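You operate a simulated robot arm through the tools that you are given. There is no shell and no other tool. Be economical: measure what you need, move in short steps, check, and stop when the job is done.

Carry out the task below with a simulated two-armed robot. There is one attempt and no reset: what you move stays moved.

## Task
Take the green roll and leave it on the sink top. Put the water bottle labelled "still" from the top of the cream table on the top of the green cupboard and the water bottle labelled "fizzy" on the desk top. Put the S folded vest from the top of the cream table on the top of the green table and the M folded vest on the white plate there. Turn the yellow knob to 8. Put the yellow sponge on the grey tile. Any order will do. Set down upright: green roll, water bottle.

The check looks at the end state, three seconds after you hand in, the way a careful person would. Anything else that was tipped, shoved, dropped, spilled or broken makes it a failure.

## Robot
Two 7-joint arms with three-finger grippers on one trunk, on a base that drives. Base frame: it is fixed to the floor where the robot stands at the start and does not move with it; the origin is under the middle of the robot, x ahead of it, y to its left, z up; the surface under the hand at the start is at about z = 88. Units: cm, rad, N and s.
The left shoulder is at the start at [7, 14.6, 121.3], the right one opposite. With the tool pointing down near the work surface each hand reaches from about 30 to 68 cm from the robot's upright axis, wherever it stands, measured 20 degrees to its own side. Places, roughly: desk top (42x24 cm) [-124, 130, 76]; folded vest [-250, -50, 75]; green roll (6x6x11 cm) [50, 0, 90]; grey tile [-100, 125, 75]; sink top [40, 80, 90]; top of the green cupboard [60, 10, 90]; top of the green table [-400, -510, 80]; water bottle [-225, -25, 75]; white plate (20x19x2 cm) [-220, -20, 70]; yellow knob [-510, 0, 100]; yellow sponge (7x5x4 cm) [-340, -40, 80]. Payload 2.2 kg a hand.
Tool frame (each hand has its own): the origin (TCP) lies between the finger pads and is the grasp point; the fingertips stand 2.8 cm ahead of it; z points along the fingers, y is the line along which they close. The gripper opens to 10.2 cm. The gripper's body begins 7.1 cm behind the TCP.
Orientation is told as [roll, pitch, yaw] about the base's x, y, z axes, in that order, counted from this pose: with the fingers straight down and closing along the base's y, the tool's x points along the base's -x, its y along +y and its z along -z.

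## Interface
- The arms move only by the tool jog_arm. It takes "left_deltas", "right_deltas" or both (then of equal length, played together; a hand with none holds still); each is a list of rows, each an object of numbers (a shift or turn left out is 0, a gripper value left out holds the last): "tx", "ty", "tz": the shift along the tool's x, y, z in cm; "rx", "ry", "rz": the turn, a rotation vector about the tool's x, y, z in rad; "grip": the closure, from 0 (fully open) to 1 (shut). In form: [{"tx": .., "ty": .., "tz": .., "rx": .., "ry": .., "rz": .., "grip": ..}, ...]. A call has 1 to 10 rows; each row shifts and turns the commanded pose from where the row before left it, along the tool's axes as they then stand. A row lasts 0.2 s, in which the tool goes at most 5 cm and 0.15 rad; a call with a longer step from one row to the next is refused whole, and so is a gripper value outside its range. A pose out of reach is approached as far as the arm can. The call stops where the force on the tool passes 40 N (or 10 N more than at its start, if that is more) or the arm is blocked; 0.2 s more then pass. The fingers move at their own pace and stop on an object; they squeeze with about 35 N. The grip force told is the motor's: it shows also when the fingers shut on nothing. Time passes only in rows, and 0.2 s behind the last, so rows that do not move let the fingers close. The reply holds the time, the measured pose of the TCP, the force on the tool along the base axes, the opening and the grip force, in the units named above and with some noise, with the torque about the TCP (base axes, N m) and any sound that the robot's microphone picked up.
- Cameras (640 x 400 px; columns grow to the right, rows downward): "scene" is now at [13.01, 3.96, 142.93]; the picture's right is [0.51, -0.86, 0.00], its down [-0.60, -0.36, -0.71] and it looks along [0.61, 0.36, -0.70] (base axes); focal length 228 px, centre (320, 200). "left" rides on the left gripper at [7.2, 3.8, -8.6] in its tool frame; the picture's right is [-0.46, 0.89, 0.00], its down [-0.60, -0.32, -0.73] and it looks along [-0.65, -0.34, 0.68] (tool axes); focal length 256 px, centre (320, 200). "right" rides on the right gripper at [6.9, 4.4, -8.6] in its tool frame; the picture's right is [-0.54, 0.84, 0.00], its down [-0.58, -0.36, -0.73] and it looks along [-0.62, -0.39, 0.68] (tool axes); focal length 256 px, centre (320, 200). There is no depth. A picture from a camera that has moved, and an enlarged one, comes with that camera's place and axes in the base frame and with its lens. The place of the scene camera against the robot may be out by one fixed shift of up to 1.2 cm in any direction.
- camera(camera): a new picture of that camera. The clock stands still meanwhile.
- raise_lower(by): slides the trunk up (or, below 0, down) by that many cm; the arms and the scene camera ride with it, the base frame stays. It gives what a move gives, with no picture.
- roll_base(legs): drives the robot by 1 to 6 legs, each [ahead, left, turn to the left] in cm, cm and rad, along the robot's own axes; the way and the turn of a leg run together, so that a leg with both is an arc; at most 150 cm and 3.142 rad a leg. The arms and the cameras ride along, it lands a little off, and it stops where it bumps. It gives what a move gives.
- head_to(pan, tilt): turns the head with the scene camera to pan (to the left, within 1.501 rad either way) and tilt (down, from -0.506 to 1.204), counted from straight ahead of the robot. It gives what a move gives.
- inspect(camera, box): a new picture of the part [left, top, right, bottom] of that camera's present view, enlarged. The clock stands still meanwhile.
- job_done(): hands the job in; it is judged then, once.

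Work in short steps. Places have to be worked out from the pictures, the camera data and where the tool is seen: move nearer, look again, correct. Check each grasp and each placing, and mend what went wrong. You have 196 turns and 172 pictures in all, those below and enlarged ones among them. Open the grippers and draw the arms clear of the work before you hand the job in, unless the task says otherwise; then end with one line.

The tools are called after "Call:" as a command line: name --argument value ..., lists and objects as JSON in quotes. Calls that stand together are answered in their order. jog_arm: Moves the arms, as the interface text tells. Its arguments: {"type":"object","properties":{"left_deltas":{"type":"array"},"right_deltas":{"type":"array"}},"required":[]} The other tools are called the same way: raise_lower (by) slides the trunk up or down; roll_base (legs) drives the base; head_to (pan, tilt) turns the head that bears the scene camera; camera (camera) takes a picture; inspect (camera, box) takes an enlarged picture of a part of a camera's view; job_done () hands the job in.

At the start:

```text
time: 0.0
left_eef_pos: [35.95, 39.96, 121.04]
left_tool_rot: [0.001, 0.002, 0.001]
left_ft_force: [0.0, 0.1, -0.4]
left_ft_torque: [-0.01, -0.01, 0.0]
left_gripper_width: 10.21
left_gripper_force: 0.1
right_eef_pos: [41.36, 1.83, 122.04]
right_tool_rot: [0.0, 0.0, 0.0]
right_ft_force: [0.1, 0.8, 0.7]
right_ft_torque: [-0.03, 0.03, 0.0]
right_gripper_width: 10.2
right_gripper_force: 0.0
trunk travel left (down, up): [-75.0, 19.0]
robot x, y, heading: [-0.03, -0.06, 0.002]
head pan, tilt: [0.536, 0.78]
```

scene: 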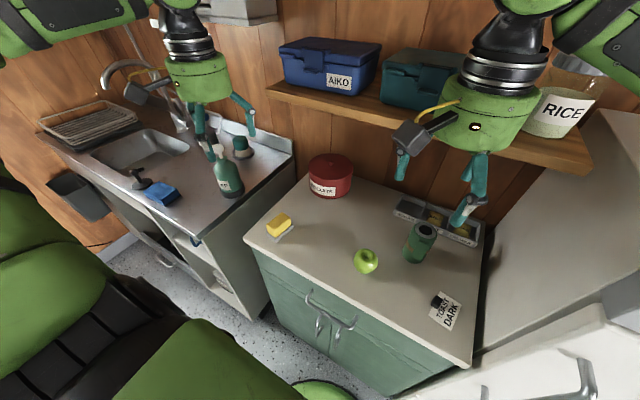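
right: 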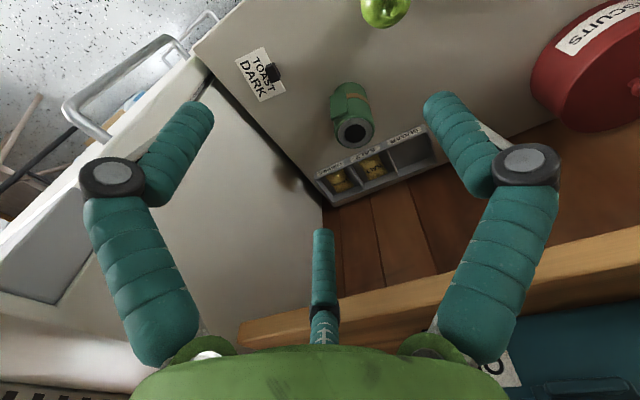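
left: 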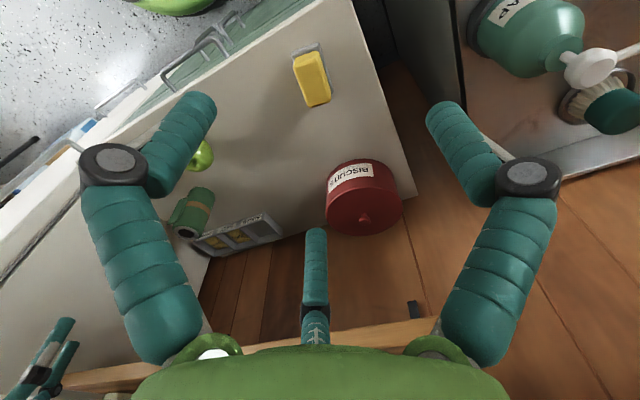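

The roll stands upright at about (54.5, -0.5), with its top near z 99. I tilt the right tool forward to stay clear of the shelf and move to a pre-grasp pose.

Call:
jog_arm --right_deltas '[{"ry": -0.15}, {"ry": -0.15}, {"ry": -0.15}, {"ry": -0.15}, {"tx": 0.8, "ty": -0.45, "tz": 4}, {"tx": 0.8, "ty": -0.45, "tz": 4}, {"tx": 0.8, "ty": -0.45, "tz": 4}, {"tx": 0.8, "ty": -0.45, "tz": 4}, {"tx": 0.8, "ty": -0.45, "tz": 3}]'

Call:
camera --camera "right"

Call:
camera --camera "scene"

```text
time: 2.1
left_eef_pos: [35.08, 41.84, 120.49]
left_tool_rot: [-0.015, -0.007, 0.006]
left_ft_force: [-0.6, -0.1, 0.2]
left_ft_torque: [0.02, -0.01, 0.03]
left_gripper_width: 10.21
left_gripper_force: 0.1
right_eef_pos: [50.2, 2.1, 112.45]
right_tool_rot: [0.009, -0.789, 0.007]
right_ft_force: [-0.8, -0.4, -1.9]
right_ft_torque: [0.04, -0.05, 0.02]
right_gripper_width: 10.18
right_gripper_force: 0.1
trunk travel left (down, up): [-75.0, 19.0]
robot x, y, heading: [0.01, 0.31, 0.004]
head pan, tilt: [0.536, 0.78]
stopped in row 9 (right hand): the arm was blocked; the commanded pose is now the measured one
```

```text
168 pictures are left
camera right: at [39.27, 6.44, 113.68], right [0.37, 0.85, 0.38], down [-0.11, -0.37, 0.92], along [0.92, -0.38, -0.04], focal length 256 px, centre (320, 200)
```

right: 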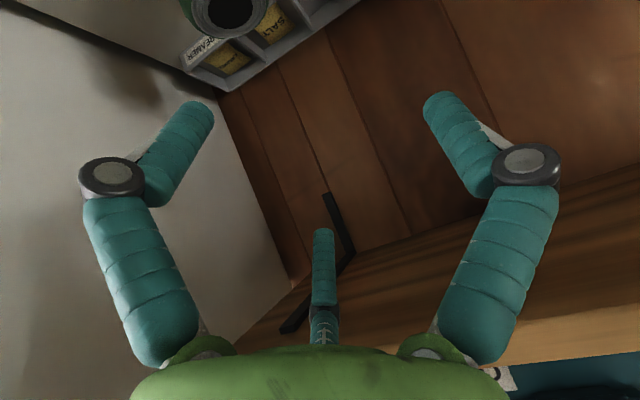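

```text
167 pictures are left
camera scene: at [12.16, 6.06, 142.74], right [0.51, -0.86, 0.02], down [-0.6, -0.37, -0.71], along [0.61, 0.36, -0.7], focal length 228 px, centre (320, 200)
```

scene: 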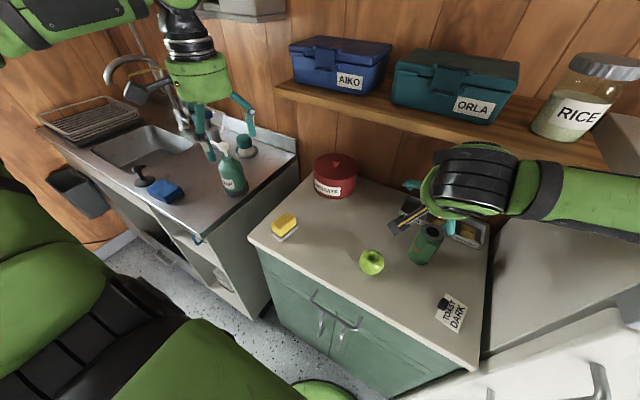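

The right arm is blocked, probably with its elbow against the tall white panel on the right. I back it out the way it came.

Call:
jog_arm --right_deltas '[{"tz": -4}, {"tz": -4}, {"tz": -4, "ry": 0.15}, {"ry": 0.15}, {"ry": 0.15}, {"ry": 0.15}, {"ry": 0.15}]'

Call:
camera --camera "scene"

```text
time: 3.7
left_eef_pos: [35.77, 39.88, 121.34]
left_tool_rot: [0.001, -0.001, 0.0]
left_ft_force: [0.6, 0.4, 0.9]
left_ft_torque: [-0.02, -0.01, -0.02]
left_gripper_width: 10.21
left_gripper_force: 0.0
right_eef_pos: [42.5, -0.33, 120.76]
right_tool_rot: [0.017, -0.022, 0.004]
right_ft_force: [-0.4, -0.3, 0.2]
right_ft_torque: [0.02, 0.02, -0.04]
right_gripper_width: 10.22
right_gripper_force: 0.1
trunk travel left (down, up): [-75.0, 19.0]
robot x, y, heading: [0.21, 0.2, 0.001]
head pan, tilt: [0.536, 0.78]
```

```text
166 pictures are left
camera scene: at [12.94, 3.73, 143.17], right [0.51, -0.86, 0.0], down [-0.6, -0.36, -0.71], along [0.61, 0.37, -0.7], focal length 228 px, centre (320, 200)
```

scene: 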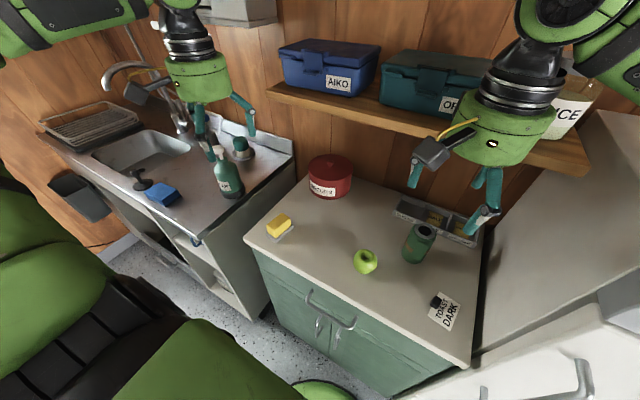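

Nothing was disturbed. The left arm has open space, so I'll take the roll with it. I tuck the right hand back while the left turns (yaw -0.3, tilt forward 0.6).

Call:
jog_arm --right_deltas '[{"tx": 2, "ty": -1.3, "tz": -1}, {"tx": 2, "ty": -1.3, "tz": -1}, {"tx": 2, "ty": -1.3, "tz": -1}, {"tx": 2, "ty": -1.3, "tz": -1}, {"tx": 2, "ty": -1.3, "tz": -1}, {"tx": 2, "ty": -1.3, "tz": -1}]' --left_deltas '[{"rz": 0.15}, {"rz": 0.15}, {"ry": -0.15}, {"ry": -0.15}, {"ry": -0.15}, {"ry": -0.15}]'

Call:
camera --camera "scene"

```text
time: 5.1
left_eef_pos: [35.86, 39.76, 121.19]
left_tool_rot: [0.004, -0.601, -0.298]
left_ft_force: [-0.6, 0.2, 0.1]
left_ft_torque: [0.03, -0.03, -0.01]
left_gripper_width: 10.23
left_gripper_force: 0.1
right_eef_pos: [30.4, -8.29, 125.54]
right_tool_rot: [0.017, -0.015, 0.004]
right_ft_force: [-0.8, -0.3, -0.6]
right_ft_torque: [0.04, -0.03, 0.02]
right_gripper_width: 10.19
right_gripper_force: 0.0
trunk travel left (down, up): [-75.0, 19.0]
robot x, y, heading: [0.19, 0.27, -0.0]
head pan, tilt: [0.536, 0.78]
```

```text
165 pictures are left
camera scene: at [12.94, 3.71, 142.95], right [0.51, -0.86, 0.0], down [-0.6, -0.36, -0.71], along [0.61, 0.37, -0.7], focal length 228 px, centre (320, 200)
```

scene: 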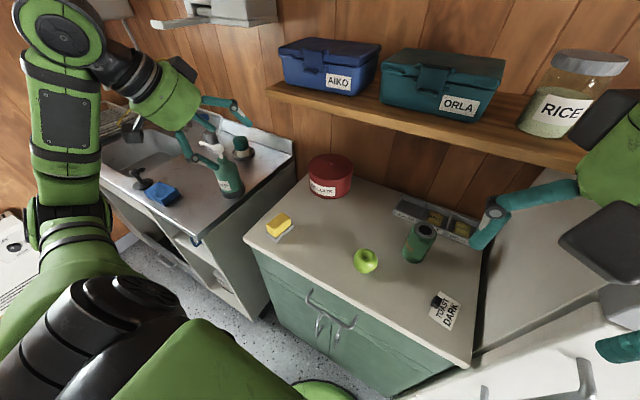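

Both hands are free. I tuck the right hand further back and to the right, and start the left toward the pre-grasp.

Call:
jog_arm --right_deltas '[{"tx": 1.5, "ty": -2}, {"tx": 1.5, "ty": -2}, {"tx": 1.5, "ty": -2}, {"tx": 1.5, "ty": -2}, {"tx": 1.5, "ty": -2}]' --left_deltas '[{"tx": -1.08, "ty": -3.67, "tz": 1.83}, {"tx": -1.08, "ty": -3.67, "tz": 1.83}, {"tx": -1.08, "ty": -3.67, "tz": 1.83}, {"tx": -1.08, "ty": -3.67, "tz": 1.83}, {"tx": -1.08, "ty": -3.67, "tz": 1.83}]'

Call:
camera --camera "scene"

```text
time: 6.3
left_eef_pos: [39.75, 19.23, 116.43]
left_tool_rot: [0.002, -0.595, -0.298]
left_ft_force: [-0.7, -1.2, 0.2]
left_ft_torque: [0.06, 0.01, 0.04]
left_gripper_width: 10.21
left_gripper_force: 0.0
right_eef_pos: [23.19, -18.38, 125.44]
right_tool_rot: [0.019, -0.014, 0.003]
right_ft_force: [-0.2, -1.0, 0.3]
right_ft_torque: [0.05, 0.0, -0.01]
right_gripper_width: 10.2
right_gripper_force: 0.0
trunk travel left (down, up): [-75.0, 19.0]
robot x, y, heading: [0.18, 0.05, 0.005]
head pan, tilt: [0.536, 0.78]
```

```text
164 pictures are left
camera scene: at [13.1, 3.55, 142.93], right [0.51, -0.86, 0.0], down [-0.6, -0.36, -0.71], along [0.61, 0.37, -0.7], focal length 228 px, centre (320, 200)
```

scene: 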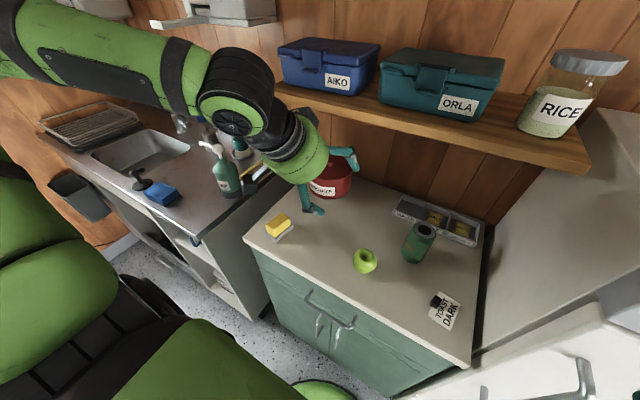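

The way is clear, so I continue the left hand to the pre-grasp.

Call:
jog_arm --left_deltas '[{"tx": -1.08, "ty": -3.67, "tz": 1.83}, {"tx": -1.08, "ty": -3.67, "tz": 1.83}, {"tx": -1.08, "ty": -3.67, "tz": 1.83}, {"tx": -1.08, "ty": -3.67, "tz": 1.83}]'

Call:
camera --camera "scene"

Call:
camera --camera "left"

```text
time: 7.3
left_eef_pos: [42.92, 4.3, 113.06]
left_tool_rot: [0.0, -0.6, -0.293]
left_ft_force: [1.1, -0.4, 0.4]
left_ft_torque: [0.02, 0.06, 0.0]
left_gripper_width: 10.19
left_gripper_force: 0.1
left hand out of reach, approached as far as the arm can: row 4
right_eef_pos: [23.48, -18.12, 125.42]
right_tool_rot: [0.014, -0.009, 0.005]
right_ft_force: [-0.4, -0.6, 0.2]
right_ft_torque: [0.02, 0.05, 0.01]
right_gripper_width: 10.22
right_gripper_force: 0.1
trunk travel left (down, up): [-75.0, 19.0]
robot x, y, heading: [0.18, 0.58, -0.001]
head pan, tilt: [0.536, 0.78]
```

```text
163 pictures are left
camera scene: at [13.41, 3.97, 142.9], right [0.51, -0.86, 0.0], down [-0.61, -0.36, -0.71], along [0.61, 0.36, -0.7], focal length 228 px, centre (320, 200)
```

scene: 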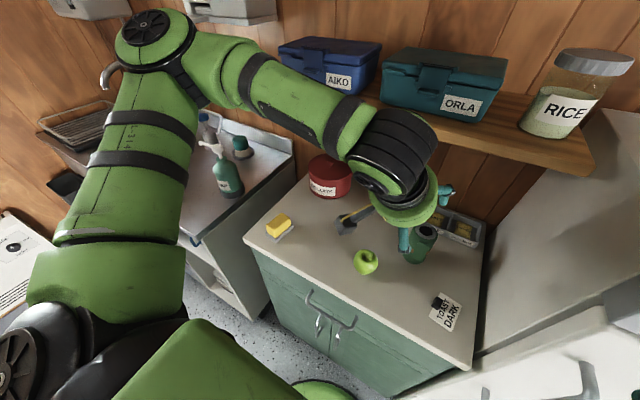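

```text
162 pictures are left
camera left: at [33.75, 11.11, 116.14], right [0.62, 0.74, 0.26], down [-0.01, -0.33, 0.94], along [0.78, -0.59, -0.2], focal length 256 px, centre (320, 200)
```

left: 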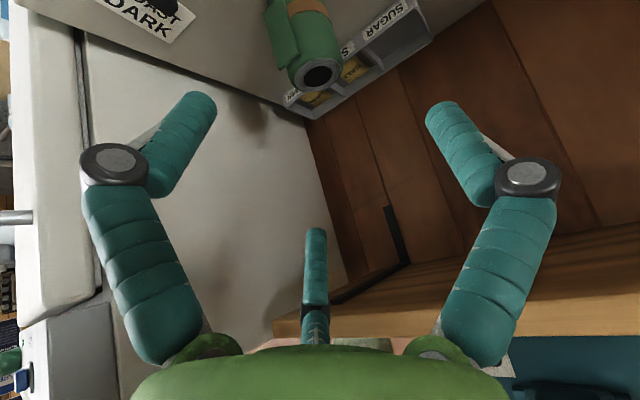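

The left arm is near its wrist limit here, and I judge the roll at (54.1, 0.1). I draw back left and turn the base slightly right so the roll falls on the left hand's side.

Call:
jog_arm --left_deltas '[{"ty": 4, "tz": -1}, {"ty": 4, "tz": -1}, {"ty": 4, "tz": -1}, {"ty": 4, "tz": -1}]'

Call:
roll_base --legs '[[-3, 0, -0.3]]'

Call:
camera --camera "left"

Call:
camera --camera "scene"

```text
time: 8.3
left_eef_pos: [45.05, 20.65, 116.68]
left_tool_rot: [-0.002, -0.603, -0.297]
left_ft_force: [0.6, 0.6, -0.6]
left_ft_torque: [-0.03, 0.02, -0.04]
left_gripper_width: 10.18
left_gripper_force: 0.0
right_eef_pos: [23.06, -17.72, 125.52]
right_tool_rot: [0.013, -0.014, 0.003]
right_ft_force: [0.5, 0.5, 0.3]
right_ft_torque: [-0.07, -0.01, 0.02]
right_gripper_width: 10.2
right_gripper_force: 0.0
trunk travel left (down, up): [-75.0, 19.0]
robot x, y, heading: [-0.23, 0.18, 0.002]
head pan, tilt: [0.536, 0.78]
```

```text
time: 9.7
left_eef_pos: [46.29, 6.87, 116.63]
left_tool_rot: [0.0, -0.597, -0.594]
left_ft_force: [0.4, 0.2, 0.7]
left_ft_torque: [-0.06, -0.02, 0.04]
left_gripper_width: 10.19
left_gripper_force: 0.1
right_eef_pos: [14.06, -23.35, 125.31]
right_tool_rot: [0.015, -0.013, -0.294]
right_ft_force: [1.2, 0.6, -0.5]
right_ft_torque: [0.0, 0.0, 0.02]
right_gripper_width: 10.19
right_gripper_force: 0.0
trunk travel left (down, up): [-75.0, 19.0]
robot x, y, heading: [-2.71, 0.54, -0.292]
head pan, tilt: [0.536, 0.78]
```

```text
161 pictures are left
camera left: at [39.39, 15.99, 119.71], right [0.81, 0.52, 0.26], down [-0.11, -0.31, 0.94], along [0.57, -0.8, -0.2], focal length 256 px, centre (320, 200)
```

left: 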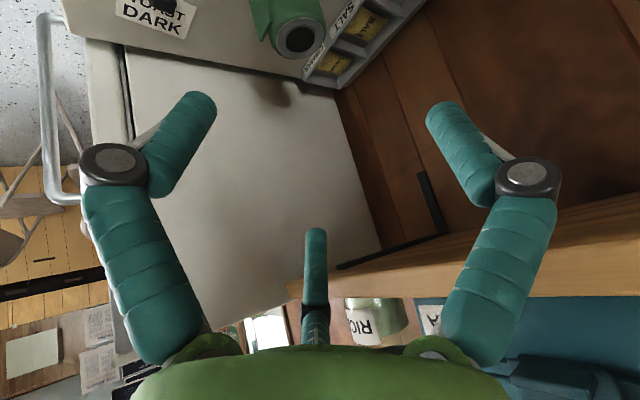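

```text
160 pictures are left
camera scene: at [10.86, 0.84, 142.92], right [0.24, -0.97, 0.0], down [-0.68, -0.17, -0.71], along [0.69, 0.17, -0.7], focal length 228 px, centre (320, 200)
```

scene: 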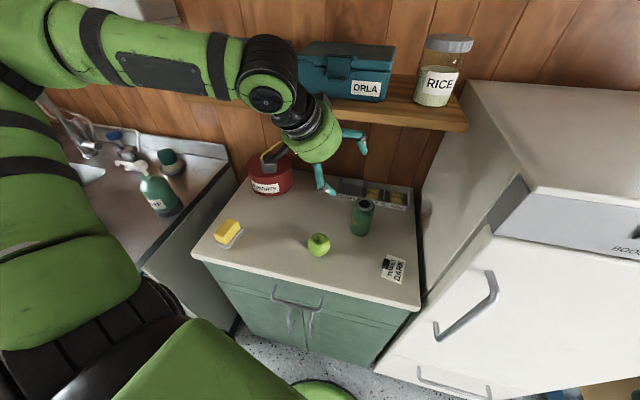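

The roll now reads (54, -0.4), with its top at 99. I move to 10 cm short of it along the tool axis.

Call:
jog_arm --left_deltas '[{"tx": 0.9, "ty": -0.43, "tz": 3.45}, {"tx": 0.9, "ty": -0.43, "tz": 3.45}, {"tx": 0.9, "ty": -0.43, "tz": 3.45}, {"tx": 0.9, "ty": -0.43, "tz": 3.45}]'

Call:
camera --camera "left"

Call:
camera --camera "scene"

```text
time: 10.7
left_eef_pos: [49.3, 2.67, 103.22]
left_tool_rot: [-0.003, -0.599, -0.594]
left_ft_force: [0.4, -0.1, 0.6]
left_ft_torque: [0.0, -0.03, -0.03]
left_gripper_width: 10.18
left_gripper_force: 0.0
right_eef_pos: [13.98, -23.5, 125.38]
right_tool_rot: [0.015, -0.012, -0.294]
right_ft_force: [-0.1, 0.1, -0.1]
right_ft_torque: [0.04, 0.04, 0.0]
right_gripper_width: 10.21
right_gripper_force: 0.1
trunk travel left (down, up): [-75.0, 19.0]
robot x, y, heading: [-2.64, 0.3, -0.299]
head pan, tilt: [0.536, 0.78]
```

```text
159 pictures are left
camera left: at [42.5, 11.77, 106.28], right [0.81, 0.52, 0.26], down [-0.11, -0.31, 0.94], along [0.57, -0.8, -0.2], focal length 256 px, centre (320, 200)
```

left: 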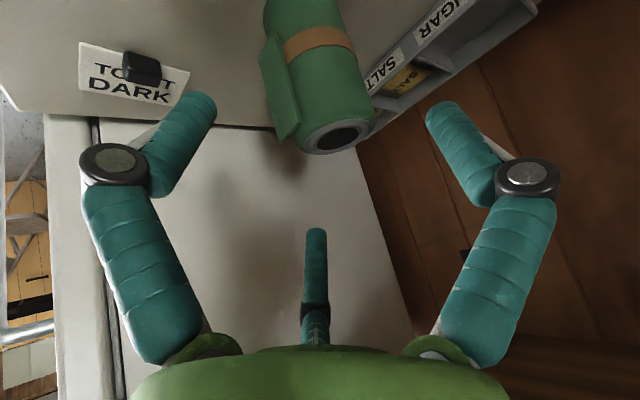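

```text
158 pictures are left
camera scene: at [10.97, 0.75, 142.91], right [0.24, -0.97, 0.0], down [-0.68, -0.17, -0.71], along [0.69, 0.17, -0.7], focal length 228 px, centre (320, 200)
```

scene: 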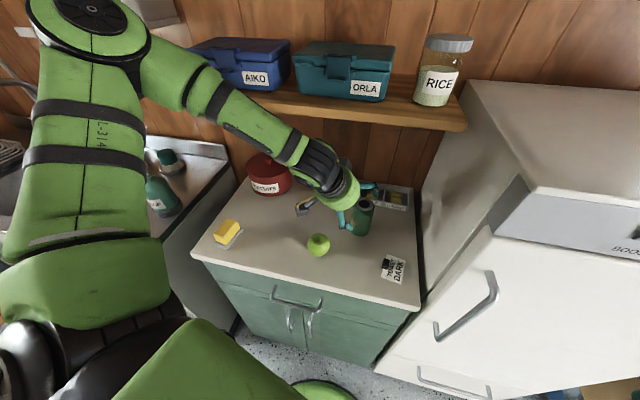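

The two views agree: the roll's axis is at (54.0, -0.5) and its top at z 99. I advance 10 cm and close.

Call:
jog_arm --left_deltas '[{"tz": 3.5}, {"tz": 3.5}, {"tz": 3}, {"grip": 1}, {"grip": 1}, {"grip": 1}]'

Call:
camera --camera "left"

```text
time: 12.1
left_eef_pos: [53.79, -0.67, 95.13]
left_tool_rot: [0.001, -0.601, -0.594]
left_ft_force: [2.8, -1.7, 7.1]
left_ft_torque: [0.08, -0.15, -0.05]
left_gripper_width: 7.07
left_gripper_force: 35.1
right_eef_pos: [13.84, -23.51, 125.52]
right_tool_rot: [0.014, -0.013, -0.292]
right_ft_force: [0.2, -0.4, 0.9]
right_ft_torque: [0.01, -0.02, 0.0]
right_gripper_width: 10.2
right_gripper_force: 0.1
trunk travel left (down, up): [-75.0, 19.0]
robot x, y, heading: [-2.81, 0.64, -0.294]
head pan, tilt: [0.536, 0.78]
```

```text
157 pictures are left
camera left: at [47.02, 8.53, 98.33], right [0.81, 0.52, 0.26], down [-0.11, -0.31, 0.94], along [0.57, -0.8, -0.2], focal length 256 px, centre (320, 200)
```

left: 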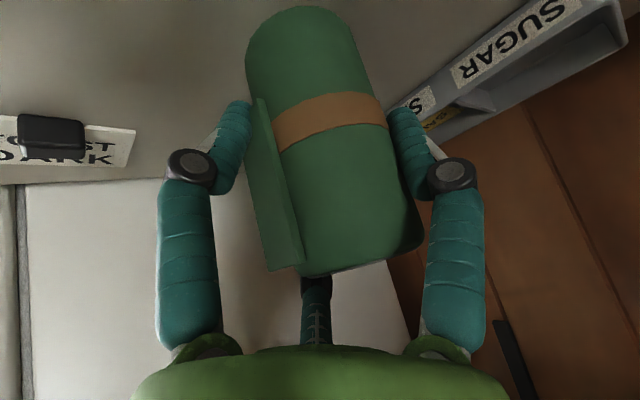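

The roll is held (7.1 cm wide, 35 N). I lift it straight up, then back out.

Call:
jog_arm --left_deltas '[{"tx": -1.7, "tz": -2.5}, {"tx": -1.7, "tz": -2.5}, {"tz": -4}, {"tz": -4}, {"tz": -4}, {"tz": -4}]'

Call:
camera --camera "left"

Call:
head_to --pan 1.3 --tilt 0.7

Call:
camera --camera "scene"

```text
time: 13.5
left_eef_pos: [46.42, 4.76, 114.29]
left_tool_rot: [-0.001, -0.598, -0.593]
left_ft_force: [0.1, -0.2, -0.2]
left_ft_torque: [-0.04, -0.01, 0.0]
left_gripper_width: 0.19
left_gripper_force: 31.4
right_eef_pos: [13.64, -23.22, 125.47]
right_tool_rot: [0.012, -0.014, -0.291]
right_ft_force: [-0.8, 0.0, 0.3]
right_ft_torque: [0.0, -0.05, 0.04]
right_gripper_width: 10.21
right_gripper_force: 0.1
trunk travel left (down, up): [-75.0, 19.0]
robot x, y, heading: [-3.03, 0.22, -0.29]
head pan, tilt: [0.536, 0.78]
```

```text
156 pictures are left
camera left: at [39.57, 13.83, 117.39], right [0.81, 0.52, 0.26], down [-0.11, -0.31, 0.94], along [0.57, -0.8, -0.2], focal length 256 px, centre (320, 200)
```

left: 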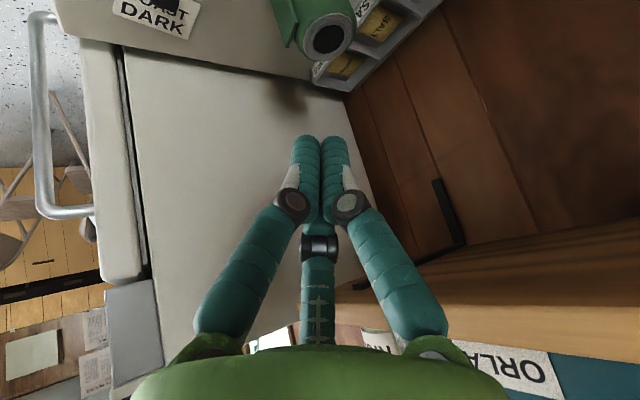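

```text
time: 14.6
left_eef_pos: [46.72, 4.47, 114.14]
left_tool_rot: [0.0, -0.601, -0.595]
left_ft_force: [0.2, -0.1, 0.8]
left_ft_torque: [0.0, 0.02, 0.0]
left_gripper_width: 0.2
left_gripper_force: 31.9
right_eef_pos: [13.82, -23.46, 125.47]
right_tool_rot: [0.016, -0.015, -0.293]
right_ft_force: [0.0, 0.5, 0.5]
right_ft_torque: [-0.04, -0.01, 0.03]
right_gripper_width: 10.21
right_gripper_force: 0.1
trunk travel left (down, up): [-75.0, 19.0]
robot x, y, heading: [-2.88, 0.43, -0.294]
head pan, tilt: [1.3, 0.7]
```

```text
155 pictures are left
camera scene: at [7.38, 6.03, 143.6], right [0.84, -0.54, 0.0], down [-0.35, -0.54, -0.76], along [0.41, 0.65, -0.64], focal length 228 px, centre (320, 200)
```

scene: 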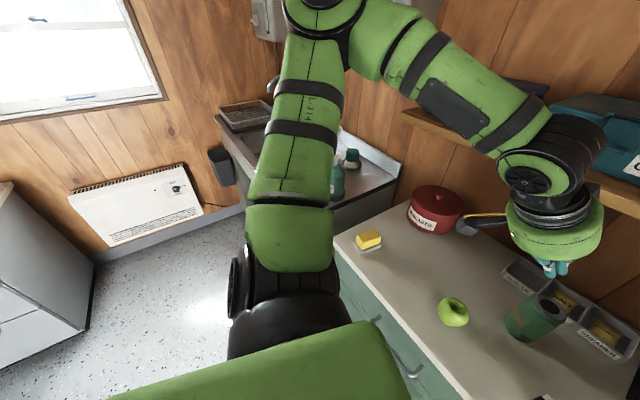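

The roll slipped out but still stands at about (55, 0). It has a flap on one side, so I look closer to choose a better closing direction.

Call:
inspect --camera "left" --box '[220, 0, 440, 140]'

Call:
inspect --camera "scene" --box '[440, 240, 640, 370]'

```text
2.86 times, centred on (330, 70) of left
camera zoom: at [39.78, 13.69, 117.31], right [0.81, 0.52, 0.26], down [-0.11, -0.31, 0.94], along [0.57, -0.8, -0.2], focal length 731 px, centre (291, 571)
```

zoom: 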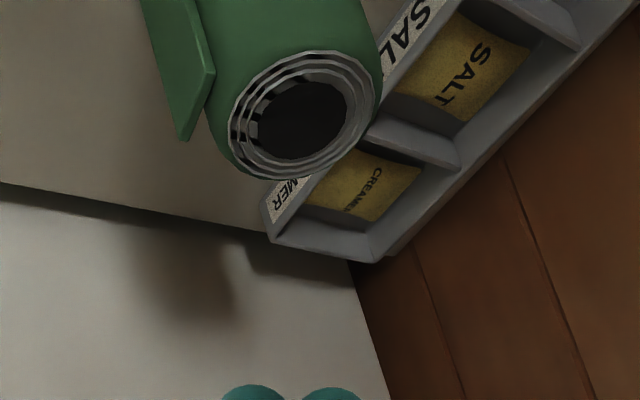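

```text
3.08 times, centred on (540, 305) of scene
camera zoom: at [7.38, 6.03, 143.6], right [0.84, -0.54, 0.0], down [-0.35, -0.54, -0.76], along [0.41, 0.65, -0.64], focal length 703 px, centre (-357, -123)
```

zoom: 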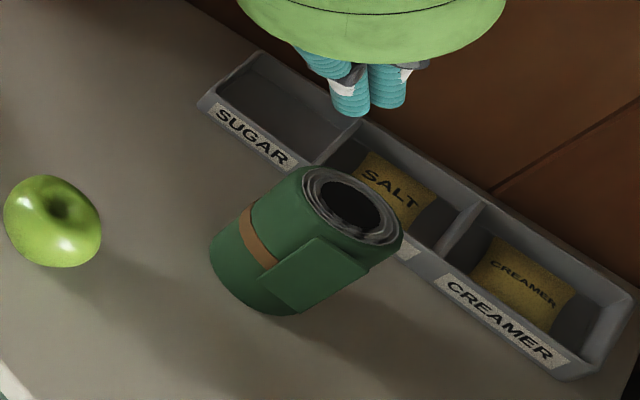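

The flap faces about azimuth 220° and my finger was pressing right on it. I'll close across it instead (tool yaw about +0.3 with a milder tilt), so I back off, open and re-orient.

Call:
jog_arm --left_deltas '[{"tx": 3.3, "tz": -2.3, "grip": 0}, {"tx": 3.3, "tz": -2.3}, {"ry": 0.15}, {"ry": 0.15}, {"ry": 0.15}, {"rz": -0.15}, {"rz": -0.15}, {"rz": -0.15}, {"rz": -0.15}]'

```text
time: 16.6
left_eef_pos: [40.24, 8.93, 114.55]
left_tool_rot: [-0.087, -0.123, 0.015]
left_ft_force: [0.6, -0.5, -0.4]
left_ft_torque: [0.01, -0.01, 0.0]
left_gripper_width: 10.19
left_gripper_force: 0.1
left hand out of reach, approached as far as the arm can: row 2
right_eef_pos: [13.85, -23.38, 125.45]
right_tool_rot: [0.017, -0.012, -0.295]
right_ft_force: [-0.1, -0.5, 0.0]
right_ft_torque: [0.02, 0.01, -0.02]
right_gripper_width: 10.18
right_gripper_force: 0.1
trunk travel left (down, up): [-75.0, 19.0]
robot x, y, heading: [-2.87, 0.71, -0.299]
head pan, tilt: [1.3, 0.7]
```

The hand is free, with a leftover 0.15 rad tilt. I remove that, finish the yaw to +0.3 and tilt forward 0.45.

Call:
jog_arm --left_deltas '[{"rx": -0.085, "ry": 0.124}, {"rz": -0.15}, {"rz": -0.15}, {"ry": -0.15}, {"ry": -0.15}, {"ry": -0.15}]'

Call:
camera --camera "left"

Call:
head_to --pan 0.55 --tilt 0.7

Call:
camera --camera "scene"

```text
time: 18.0
left_eef_pos: [40.39, 9.01, 114.68]
left_tool_rot: [-0.001, -0.451, 0.305]
left_ft_force: [0.4, 0.1, -0.6]
left_ft_torque: [0.0, -0.02, -0.02]
left_gripper_width: 10.2
left_gripper_force: 0.0
right_eef_pos: [13.81, -23.44, 125.6]
right_tool_rot: [0.016, -0.014, -0.291]
right_ft_force: [-0.8, 0.4, 0.5]
right_ft_torque: [0.04, -0.02, 0.02]
right_gripper_width: 10.17
right_gripper_force: 0.0
trunk travel left (down, up): [-75.0, 19.0]
robot x, y, heading: [-3.13, 0.28, -0.297]
head pan, tilt: [1.3, 0.7]
```

```text
152 pictures are left
camera left: at [29.34, 9.48, 119.24], right [0.13, 0.97, 0.2], down [0.31, -0.23, 0.92], along [0.94, -0.06, -0.33], focal length 256 px, centre (320, 200)
```

left: 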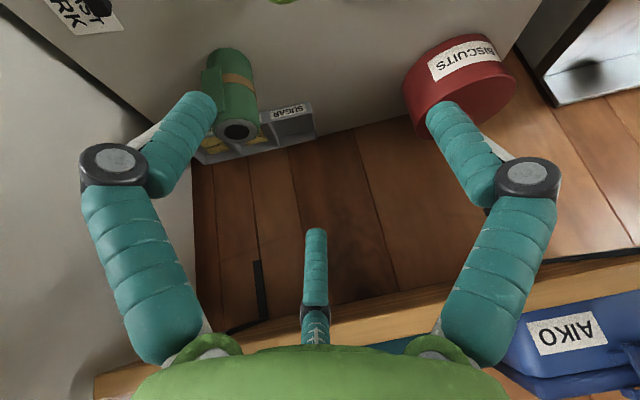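

```text
time: 19.1
left_eef_pos: [40.19, 9.04, 114.59]
left_tool_rot: [0.0, -0.448, 0.305]
left_ft_force: [-0.9, 0.6, -0.7]
left_ft_torque: [-0.02, 0.01, -0.01]
left_gripper_width: 10.22
left_gripper_force: 0.0
right_eef_pos: [13.83, -23.46, 125.38]
right_tool_rot: [0.015, -0.012, -0.294]
right_ft_force: [0.0, -0.4, 0.5]
right_ft_torque: [0.01, -0.02, 0.02]
right_gripper_width: 10.2
right_gripper_force: 0.1
trunk travel left (down, up): [-75.0, 19.0]
robot x, y, heading: [-2.85, 0.6, -0.293]
head pan, tilt: [0.55, 0.7]
```

```text
151 pictures are left
camera scene: at [11.06, 1.01, 143.6], right [0.25, -0.97, 0.0], down [-0.62, -0.16, -0.76], along [0.74, 0.19, -0.64], focal length 228 px, centre (320, 200)
```

scene: 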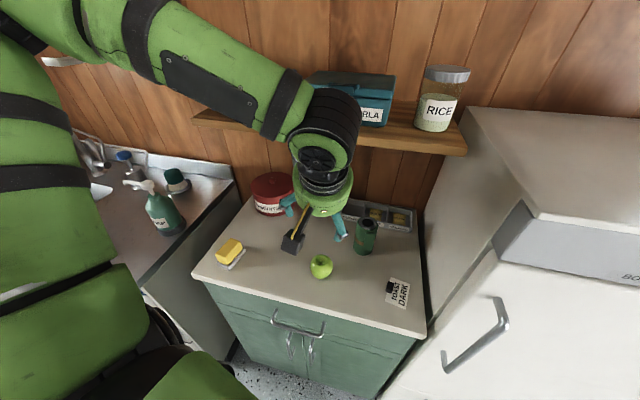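

The roll reads (54.7, -0.3). I move to the pre-grasp above and in front of it.

Call:
jog_arm --left_deltas '[{"tx": -0.16, "ty": -3.6, "tz": 1.5}, {"tx": -0.16, "ty": -3.6, "tz": 1.5}, {"tx": -0.16, "ty": -3.6, "tz": 1.5}, {"tx": -0.16, "ty": -2.3, "tz": 4.2}, {"tx": -0.16, "ty": 0, "tz": 4.5}]'

Call:
camera --camera "left"

```text
time: 20.3
left_eef_pos: [50.46, 1.64, 103.35]
left_tool_rot: [-0.003, -0.448, 0.305]
left_ft_force: [0.4, -0.4, -0.6]
left_ft_torque: [-0.01, 0.03, 0.0]
left_gripper_width: 10.18
left_gripper_force: 0.0
left hand out of reach, approached as far as the arm can: row 3, 4, 5
right_eef_pos: [14.04, -23.43, 125.45]
right_tool_rot: [0.016, -0.012, -0.291]
right_ft_force: [-0.4, 0.4, 0.0]
right_ft_torque: [0.0, 0.0, -0.04]
right_gripper_width: 10.18
right_gripper_force: 0.2
trunk travel left (down, up): [-75.0, 19.0]
robot x, y, heading: [-2.92, 0.27, -0.297]
head pan, tilt: [0.55, 0.7]
```

```text
150 pictures are left
camera left: at [39.54, 2.19, 107.96], right [0.13, 0.97, 0.2], down [0.31, -0.23, 0.92], along [0.94, -0.06, -0.33], focal length 256 px, centre (320, 200)
```

left: 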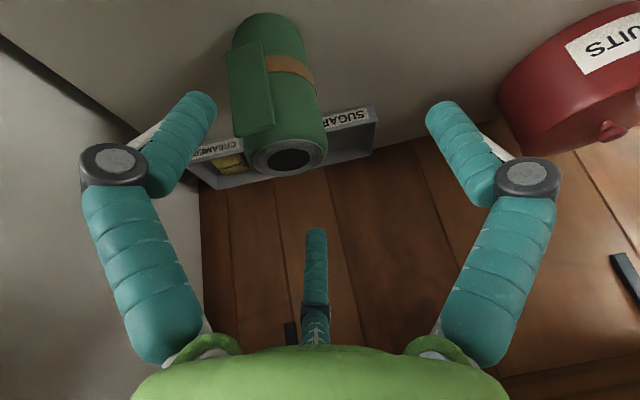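

The arm is about 3 cm short sideways. I turn the base slightly right with the hand held above the roll's top.

Call:
roll_base --legs '[[0, 0, -0.07]]'

Call:
camera --camera "left"

```text
time: 21.1
left_eef_pos: [50.31, -1.9, 103.29]
left_tool_rot: [-0.004, -0.448, 0.236]
left_ft_force: [-0.7, 0.6, 0.0]
left_ft_torque: [0.0, 0.01, -0.01]
left_gripper_width: 10.22
left_gripper_force: 0.1
right_eef_pos: [12.15, -24.38, 125.39]
right_tool_rot: [0.013, -0.012, -0.363]
right_ft_force: [-0.2, -0.5, -0.1]
right_ft_torque: [-0.03, -0.03, 0.02]
right_gripper_width: 10.21
right_gripper_force: 0.0
trunk travel left (down, up): [-75.0, 19.0]
robot x, y, heading: [-2.66, 0.49, -0.365]
head pan, tilt: [0.55, 0.7]
```

```text
149 pictures are left
camera left: at [39.48, -0.68, 108.01], right [0.2, 0.96, 0.2], down [0.29, -0.25, 0.92], along [0.93, -0.13, -0.33], focal length 256 px, centre (320, 200)
```

left: 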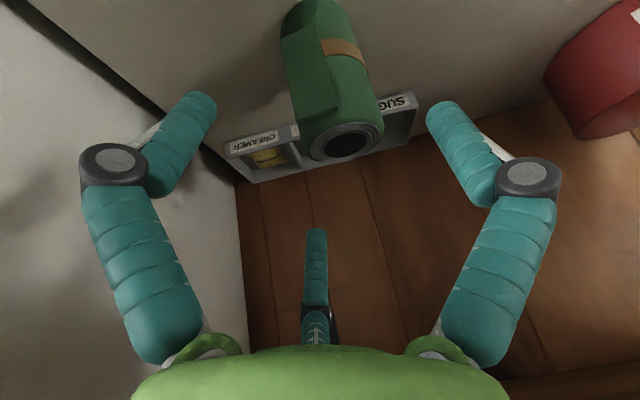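

The finger would still touch the flap at this angle. Turning the base further right should let the left hand yaw more, so I lift, shift left, then turn the base.

Call:
jog_arm --left_deltas '[{"tz": -4}, {"tz": -4}, {"ty": 4, "tz": -1}, {"ty": 4}, {"ty": 4}, {"ty": 3}]'

Call:
roll_base --legs '[[0, 0, -0.25]]'

Call:
jog_arm --left_deltas '[{"ry": 0.15}, {"ry": 0.15}, {"ry": 0.15}, {"rz": -0.15}, {"rz": -0.15}, {"rz": -0.15}, {"rz": -0.15}, {"rz": -0.12}]'

Call:
camera --camera "left"

Call:
camera --camera "scene"

```text
time: 22.5
left_eef_pos: [42.88, 11.72, 111.47]
left_tool_rot: [-0.005, -0.448, 0.236]
left_ft_force: [-0.4, 0.7, 0.0]
left_ft_torque: [-0.01, -0.04, -0.03]
left_gripper_width: 10.22
left_gripper_force: 0.0
right_eef_pos: [12.06, -24.25, 125.5]
right_tool_rot: [0.014, -0.013, -0.362]
right_ft_force: [-0.5, 0.5, -0.1]
right_ft_torque: [-0.01, -0.05, 0.01]
right_gripper_width: 10.16
right_gripper_force: 0.0
trunk travel left (down, up): [-75.0, 19.0]
robot x, y, heading: [-3.01, 0.75, -0.366]
head pan, tilt: [0.55, 0.7]
```

```text
time: 23.8
left_eef_pos: [44.27, -0.1, 111.47]
left_tool_rot: [-0.003, -0.45, -0.018]
left_ft_force: [0.4, -0.1, 0.3]
left_ft_torque: [0.0, 0.01, 0.0]
left_gripper_width: 10.22
left_gripper_force: 0.0
right_eef_pos: [5.36, -27.44, 125.53]
right_tool_rot: [0.016, -0.012, -0.618]
right_ft_force: [0.2, 0.5, 0.3]
right_ft_torque: [0.01, 0.01, 0.03]
right_gripper_width: 10.23
right_gripper_force: 0.0
trunk travel left (down, up): [-75.0, 19.0]
robot x, y, heading: [-2.96, 0.05, -0.621]
head pan, tilt: [0.55, 0.7]
```

```text
time: 25.6
left_eef_pos: [44.32, -0.21, 111.47]
left_tool_rot: [-0.003, 0.002, 0.706]
left_ft_force: [0.7, -0.5, -0.8]
left_ft_torque: [-0.01, 0.02, -0.03]
left_gripper_width: 10.2
left_gripper_force: 0.2
right_eef_pos: [5.39, -27.47, 125.35]
right_tool_rot: [0.017, -0.015, -0.616]
right_ft_force: [0.0, -0.1, 0.3]
right_ft_torque: [-0.01, -0.01, 0.01]
right_gripper_width: 10.19
right_gripper_force: 0.1
trunk travel left (down, up): [-75.0, 19.0]
robot x, y, heading: [-3.18, 0.37, -0.618]
head pan, tilt: [0.55, 0.7]
```

```text
148 pictures are left
camera left: at [36.35, -1.98, 120.18], right [-0.22, 0.98, 0.0], down [0.67, 0.15, 0.73], along [0.71, 0.16, -0.68], focal length 256 px, centre (320, 200)
```

left: 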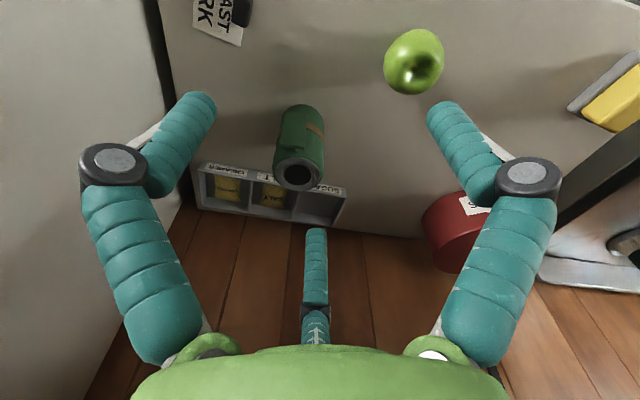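

```text
147 pictures are left
camera scene: at [10.6, -3.16, 143.6], right [-0.07, -1.0, 0.0], down [-0.64, 0.04, -0.77], along [0.76, -0.05, -0.64], focal length 228 px, centre (320, 200)
```

scene: 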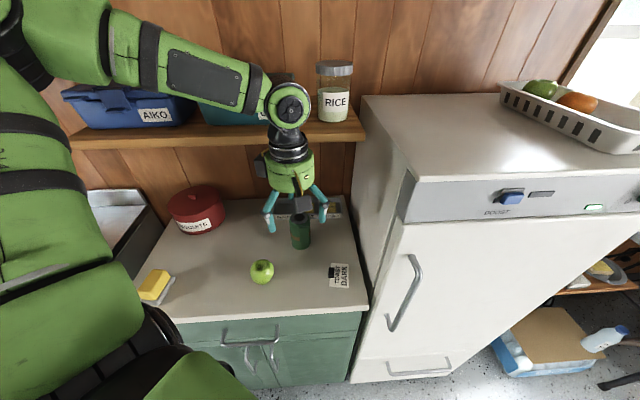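

That yaw is reachable. I tilt 0.45 and move to the pre-grasp, which closes across the flap.

Call:
jog_arm --left_deltas '[{"ry": -0.15}, {"ry": -0.15}, {"ry": -0.15}, {"tx": 0.2, "ty": -2.25, "tz": 3.05}, {"tx": 0.2, "ty": -2.25, "tz": 3.05}, {"tx": 0.2, "ty": -2.25, "tz": 3.05}]'

Call:
camera --camera "left"

```text
time: 27.0
left_eef_pos: [51.57, -3.16, 102.64]
left_tool_rot: [-0.001, -0.449, 0.702]
left_ft_force: [0.7, -0.2, -0.3]
left_ft_torque: [-0.02, 0.01, -0.01]
left_gripper_width: 10.21
left_gripper_force: 0.1
right_eef_pos: [5.63, -27.57, 125.49]
right_tool_rot: [0.014, -0.012, -0.617]
right_ft_force: [0.5, -0.8, 0.2]
right_ft_torque: [0.0, 0.05, -0.03]
right_gripper_width: 10.2
right_gripper_force: 0.0
trunk travel left (down, up): [-75.0, 19.0]
robot x, y, heading: [-2.92, 0.59, -0.618]
head pan, tilt: [0.55, 0.7]
```

```text
146 pictures are left
camera left: at [41.29, -6.95, 107.33], right [-0.25, 0.95, 0.2], down [0.38, -0.09, 0.92], along [0.89, 0.31, -0.33], focal length 256 px, centre (320, 200)
```

left: 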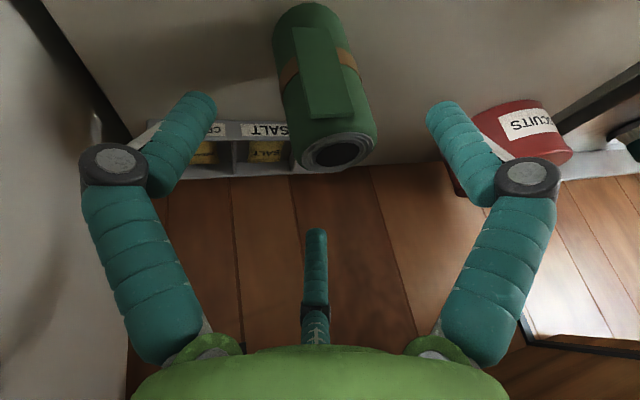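

The flap now faces the palm, leaving both sides free. I advance 10 cm and close, then lift only slightly to test the grip.

Call:
jog_arm --left_deltas '[{"ty": 0.1, "tz": 3.5}, {"ty": 0.1, "tz": 3.5}, {"tz": 3.1}, {"grip": 1}, {"grip": 1}, {"grip": 1}, {"tx": -0.9, "tz": -1.8}]'

Call:
camera --camera "left"

```text
time: 28.6
left_eef_pos: [54.44, -0.2, 95.89]
left_tool_rot: [-0.001, -0.446, 0.702]
left_ft_force: [-0.1, -0.1, -1.6]
left_ft_torque: [0.0, 0.01, 0.01]
left_gripper_width: 6.66
left_gripper_force: 34.7
right_eef_pos: [5.36, -27.5, 125.43]
right_tool_rot: [0.015, -0.013, -0.615]
right_ft_force: [-0.4, 0.0, -0.5]
right_ft_torque: [-0.02, -0.01, 0.01]
right_gripper_width: 10.21
right_gripper_force: 0.0
trunk travel left (down, up): [-75.0, 19.0]
robot x, y, heading: [-2.91, 0.95, -0.615]
head pan, tilt: [0.55, 0.7]
```

```text
145 pictures are left
camera left: at [44.25, -3.93, 100.61], right [-0.25, 0.95, 0.2], down [0.38, -0.09, 0.92], along [0.89, 0.31, -0.33], focal length 256 px, centre (320, 200)
```

left: 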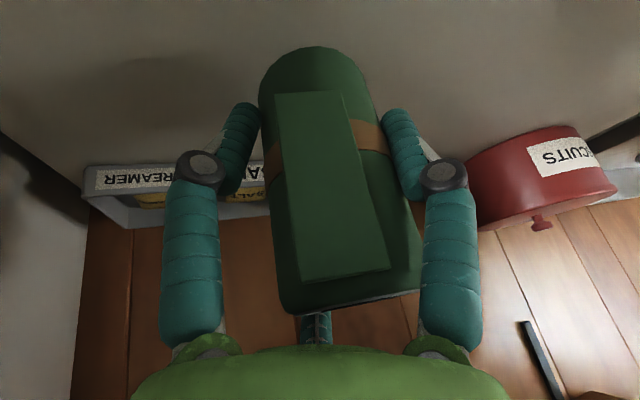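

It is gripped at 6.7 cm and carrying a little weight. I lift further and look again.

Call:
jog_arm --left_deltas '[{"tx": -1.3, "tz": -2.7}, {"tx": -1.3, "tz": -2.7}, {"tx": -0.8, "tz": -1.8}]'

Call:
camera --camera "left"

Call:
camera --camera "scene"

```text
time: 29.4
left_eef_pos: [54.36, -0.19, 104.01]
left_tool_rot: [-0.001, -0.446, 0.704]
left_ft_force: [0.1, -0.9, -2.8]
left_ft_torque: [0.0, 0.01, -0.01]
left_gripper_width: 6.69
left_gripper_force: 34.8
right_eef_pos: [5.26, -27.43, 125.41]
right_tool_rot: [0.015, -0.013, -0.617]
right_ft_force: [-0.1, 0.7, 0.3]
right_ft_torque: [-0.03, 0.02, -0.02]
right_gripper_width: 10.21
right_gripper_force: 0.0
trunk travel left (down, up): [-75.0, 19.0]
robot x, y, heading: [-2.56, 0.52, -0.622]
head pan, tilt: [0.55, 0.7]
```

```text
144 pictures are left
camera left: at [44.1, -3.99, 108.74], right [-0.25, 0.95, 0.2], down [0.38, -0.09, 0.92], along [0.89, 0.31, -0.33], focal length 256 px, centre (320, 200)
```

left: 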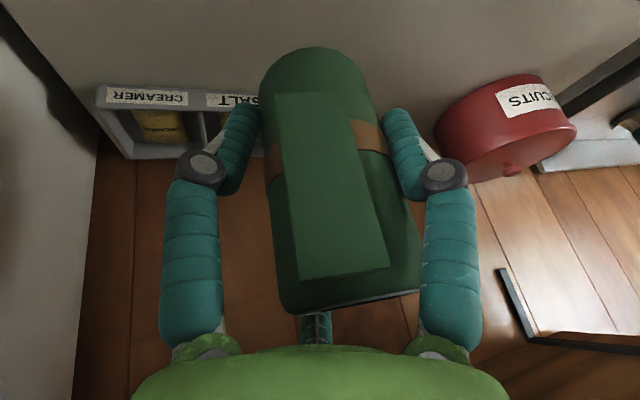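

```text
143 pictures are left
camera scene: at [10.62, -3.16, 143.59], right [-0.07, -1.0, 0.0], down [-0.64, 0.04, -0.76], along [0.76, -0.05, -0.64], focal length 228 px, centre (320, 200)
```

scene: 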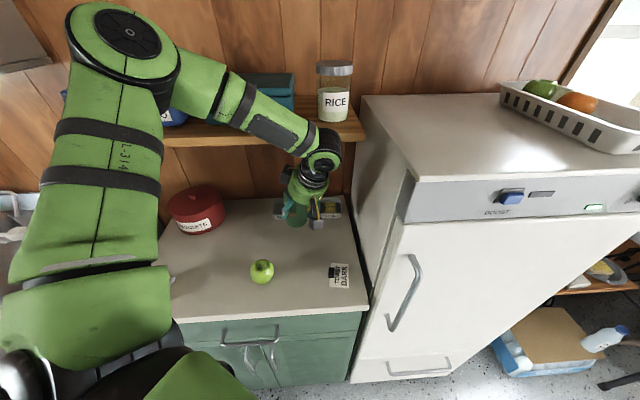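

The roll is held, with its bottom about 6 cm below the TCP. I bring the hand out from under the shelf, then drive back-left and turn toward the sink.

Call:
jog_arm --left_deltas '[{"tx": 1.38, "ty": 3.6, "tz": -2.15}, {"tx": 1.38, "ty": 3.6, "tz": -2.15}, {"tx": 1.38, "ty": 3.6, "tz": -2.15}]'

Call:
roll_base --legs '[[-17.2, 17.2, 0], [0, 0, 0.6]]'

Call:
head_to --pan 0.9 --tilt 0.75

Call:
camera --camera "scene"

```text
time: 30.2
left_eef_pos: [42.42, 3.85, 108.11]
left_tool_rot: [-0.003, -0.449, 0.703]
left_ft_force: [0.6, -0.4, -1.7]
left_ft_torque: [-0.01, -0.05, -0.03]
left_gripper_width: 6.69
left_gripper_force: 35.0
right_eef_pos: [5.21, -27.46, 125.56]
right_tool_rot: [0.015, -0.015, -0.616]
right_ft_force: [-0.2, -0.4, -0.1]
right_ft_torque: [0.02, -0.02, 0.02]
right_gripper_width: 10.19
right_gripper_force: 0.0
trunk travel left (down, up): [-75.0, 19.0]
robot x, y, heading: [-3.1, 0.82, -0.618]
head pan, tilt: [0.55, 0.7]
```

```text
time: 33.6
left_eef_pos: [29.43, 52.44, 108.09]
left_tool_rot: [-0.001, -0.449, 1.288]
left_ft_force: [-0.2, -0.2, -2.0]
left_ft_torque: [-0.01, 0.0, 0.01]
left_gripper_width: 6.65
left_gripper_force: 35.2
right_eef_pos: [15.7, 5.88, 125.53]
right_tool_rot: [0.017, -0.012, -0.033]
right_ft_force: [-1.2, 0.5, 0.3]
right_ft_torque: [0.01, 0.0, 0.01]
right_gripper_width: 10.19
right_gripper_force: 0.1
trunk travel left (down, up): [-75.0, 19.0]
robot x, y, heading: [-6.59, 24.87, -0.033]
head pan, tilt: [0.55, 0.7]
```

```text
time: 34.5
left_eef_pos: [29.45, 52.48, 108.04]
left_tool_rot: [-0.001, -0.447, 1.288]
left_ft_force: [1.1, 0.4, -1.8]
left_ft_torque: [-0.05, -0.02, -0.01]
left_gripper_width: 6.68
left_gripper_force: 35.0
right_eef_pos: [15.88, 5.84, 125.45]
right_tool_rot: [0.017, -0.012, -0.031]
right_ft_force: [0.2, -0.7, 0.0]
right_ft_torque: [0.0, -0.01, 0.0]
right_gripper_width: 10.2
right_gripper_force: 0.2
trunk travel left (down, up): [-75.0, 19.0]
robot x, y, heading: [-6.51, 24.84, -0.035]
head pan, tilt: [0.901, 0.75]
```

```text
142 pictures are left
camera scene: at [4.72, 30.66, 143.17], right [0.76, -0.65, 0.0], down [-0.44, -0.52, -0.73], along [0.47, 0.56, -0.68], focal length 228 px, centre (320, 200)
```

scene: 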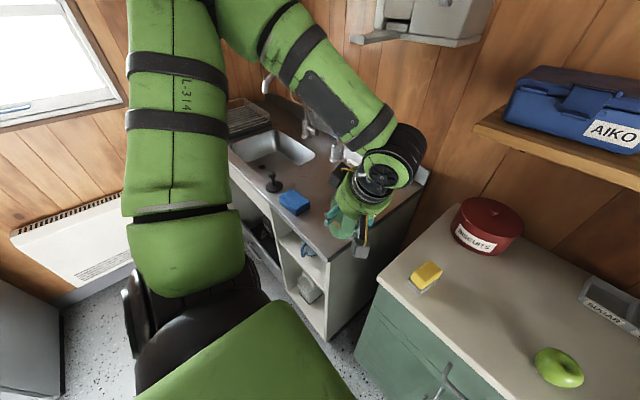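

The base is at (-6.5, 24.8), and the sink's free front-right area is around (36, 65). I move the roll above it and look.

Call:
jog_arm --left_deltas '[{"tx": -4.15, "ty": -0.95, "tz": 2.0}, {"tx": -4.15, "ty": -0.95, "tz": 2.0}, {"tx": -4.15, "ty": -0.95, "tz": 2.0}]'

Call:
camera --camera "left"

Call:
camera --camera "scene"

```text
time: 35.2
left_eef_pos: [35.85, 65.17, 107.55]
left_tool_rot: [-0.001, -0.447, 1.286]
left_ft_force: [-0.1, 0.8, -1.5]
left_ft_torque: [-0.05, -0.01, -0.01]
left_gripper_width: 6.65
left_gripper_force: 35.0
right_eef_pos: [15.75, 6.12, 125.42]
right_tool_rot: [0.015, -0.012, -0.032]
right_ft_force: [0.0, 0.4, 0.3]
right_ft_torque: [-0.05, 0.02, 0.0]
right_gripper_width: 10.21
right_gripper_force: 0.0
trunk travel left (down, up): [-75.0, 19.0]
robot x, y, heading: [-6.82, 24.58, -0.034]
head pan, tilt: [0.901, 0.75]
```

```text
141 pictures are left
camera left: at [29.38, 56.3, 112.35], right [-0.73, 0.65, 0.2], down [0.37, 0.13, 0.92], along [0.57, 0.75, -0.34], focal length 256 px, centre (320, 200)
```

left: 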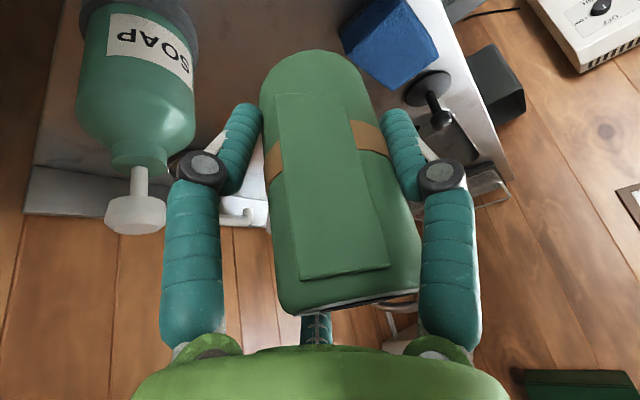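

```text
140 pictures are left
camera scene: at [4.78, 30.79, 143.16], right [0.76, -0.65, 0.0], down [-0.44, -0.52, -0.73], along [0.47, 0.56, -0.68], focal length 228 px, centre (320, 200)
```

scene: 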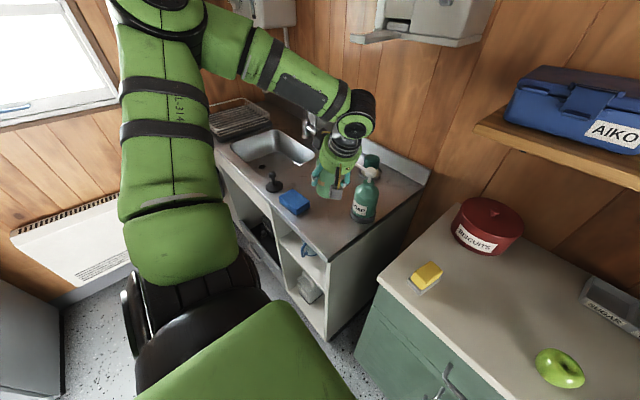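

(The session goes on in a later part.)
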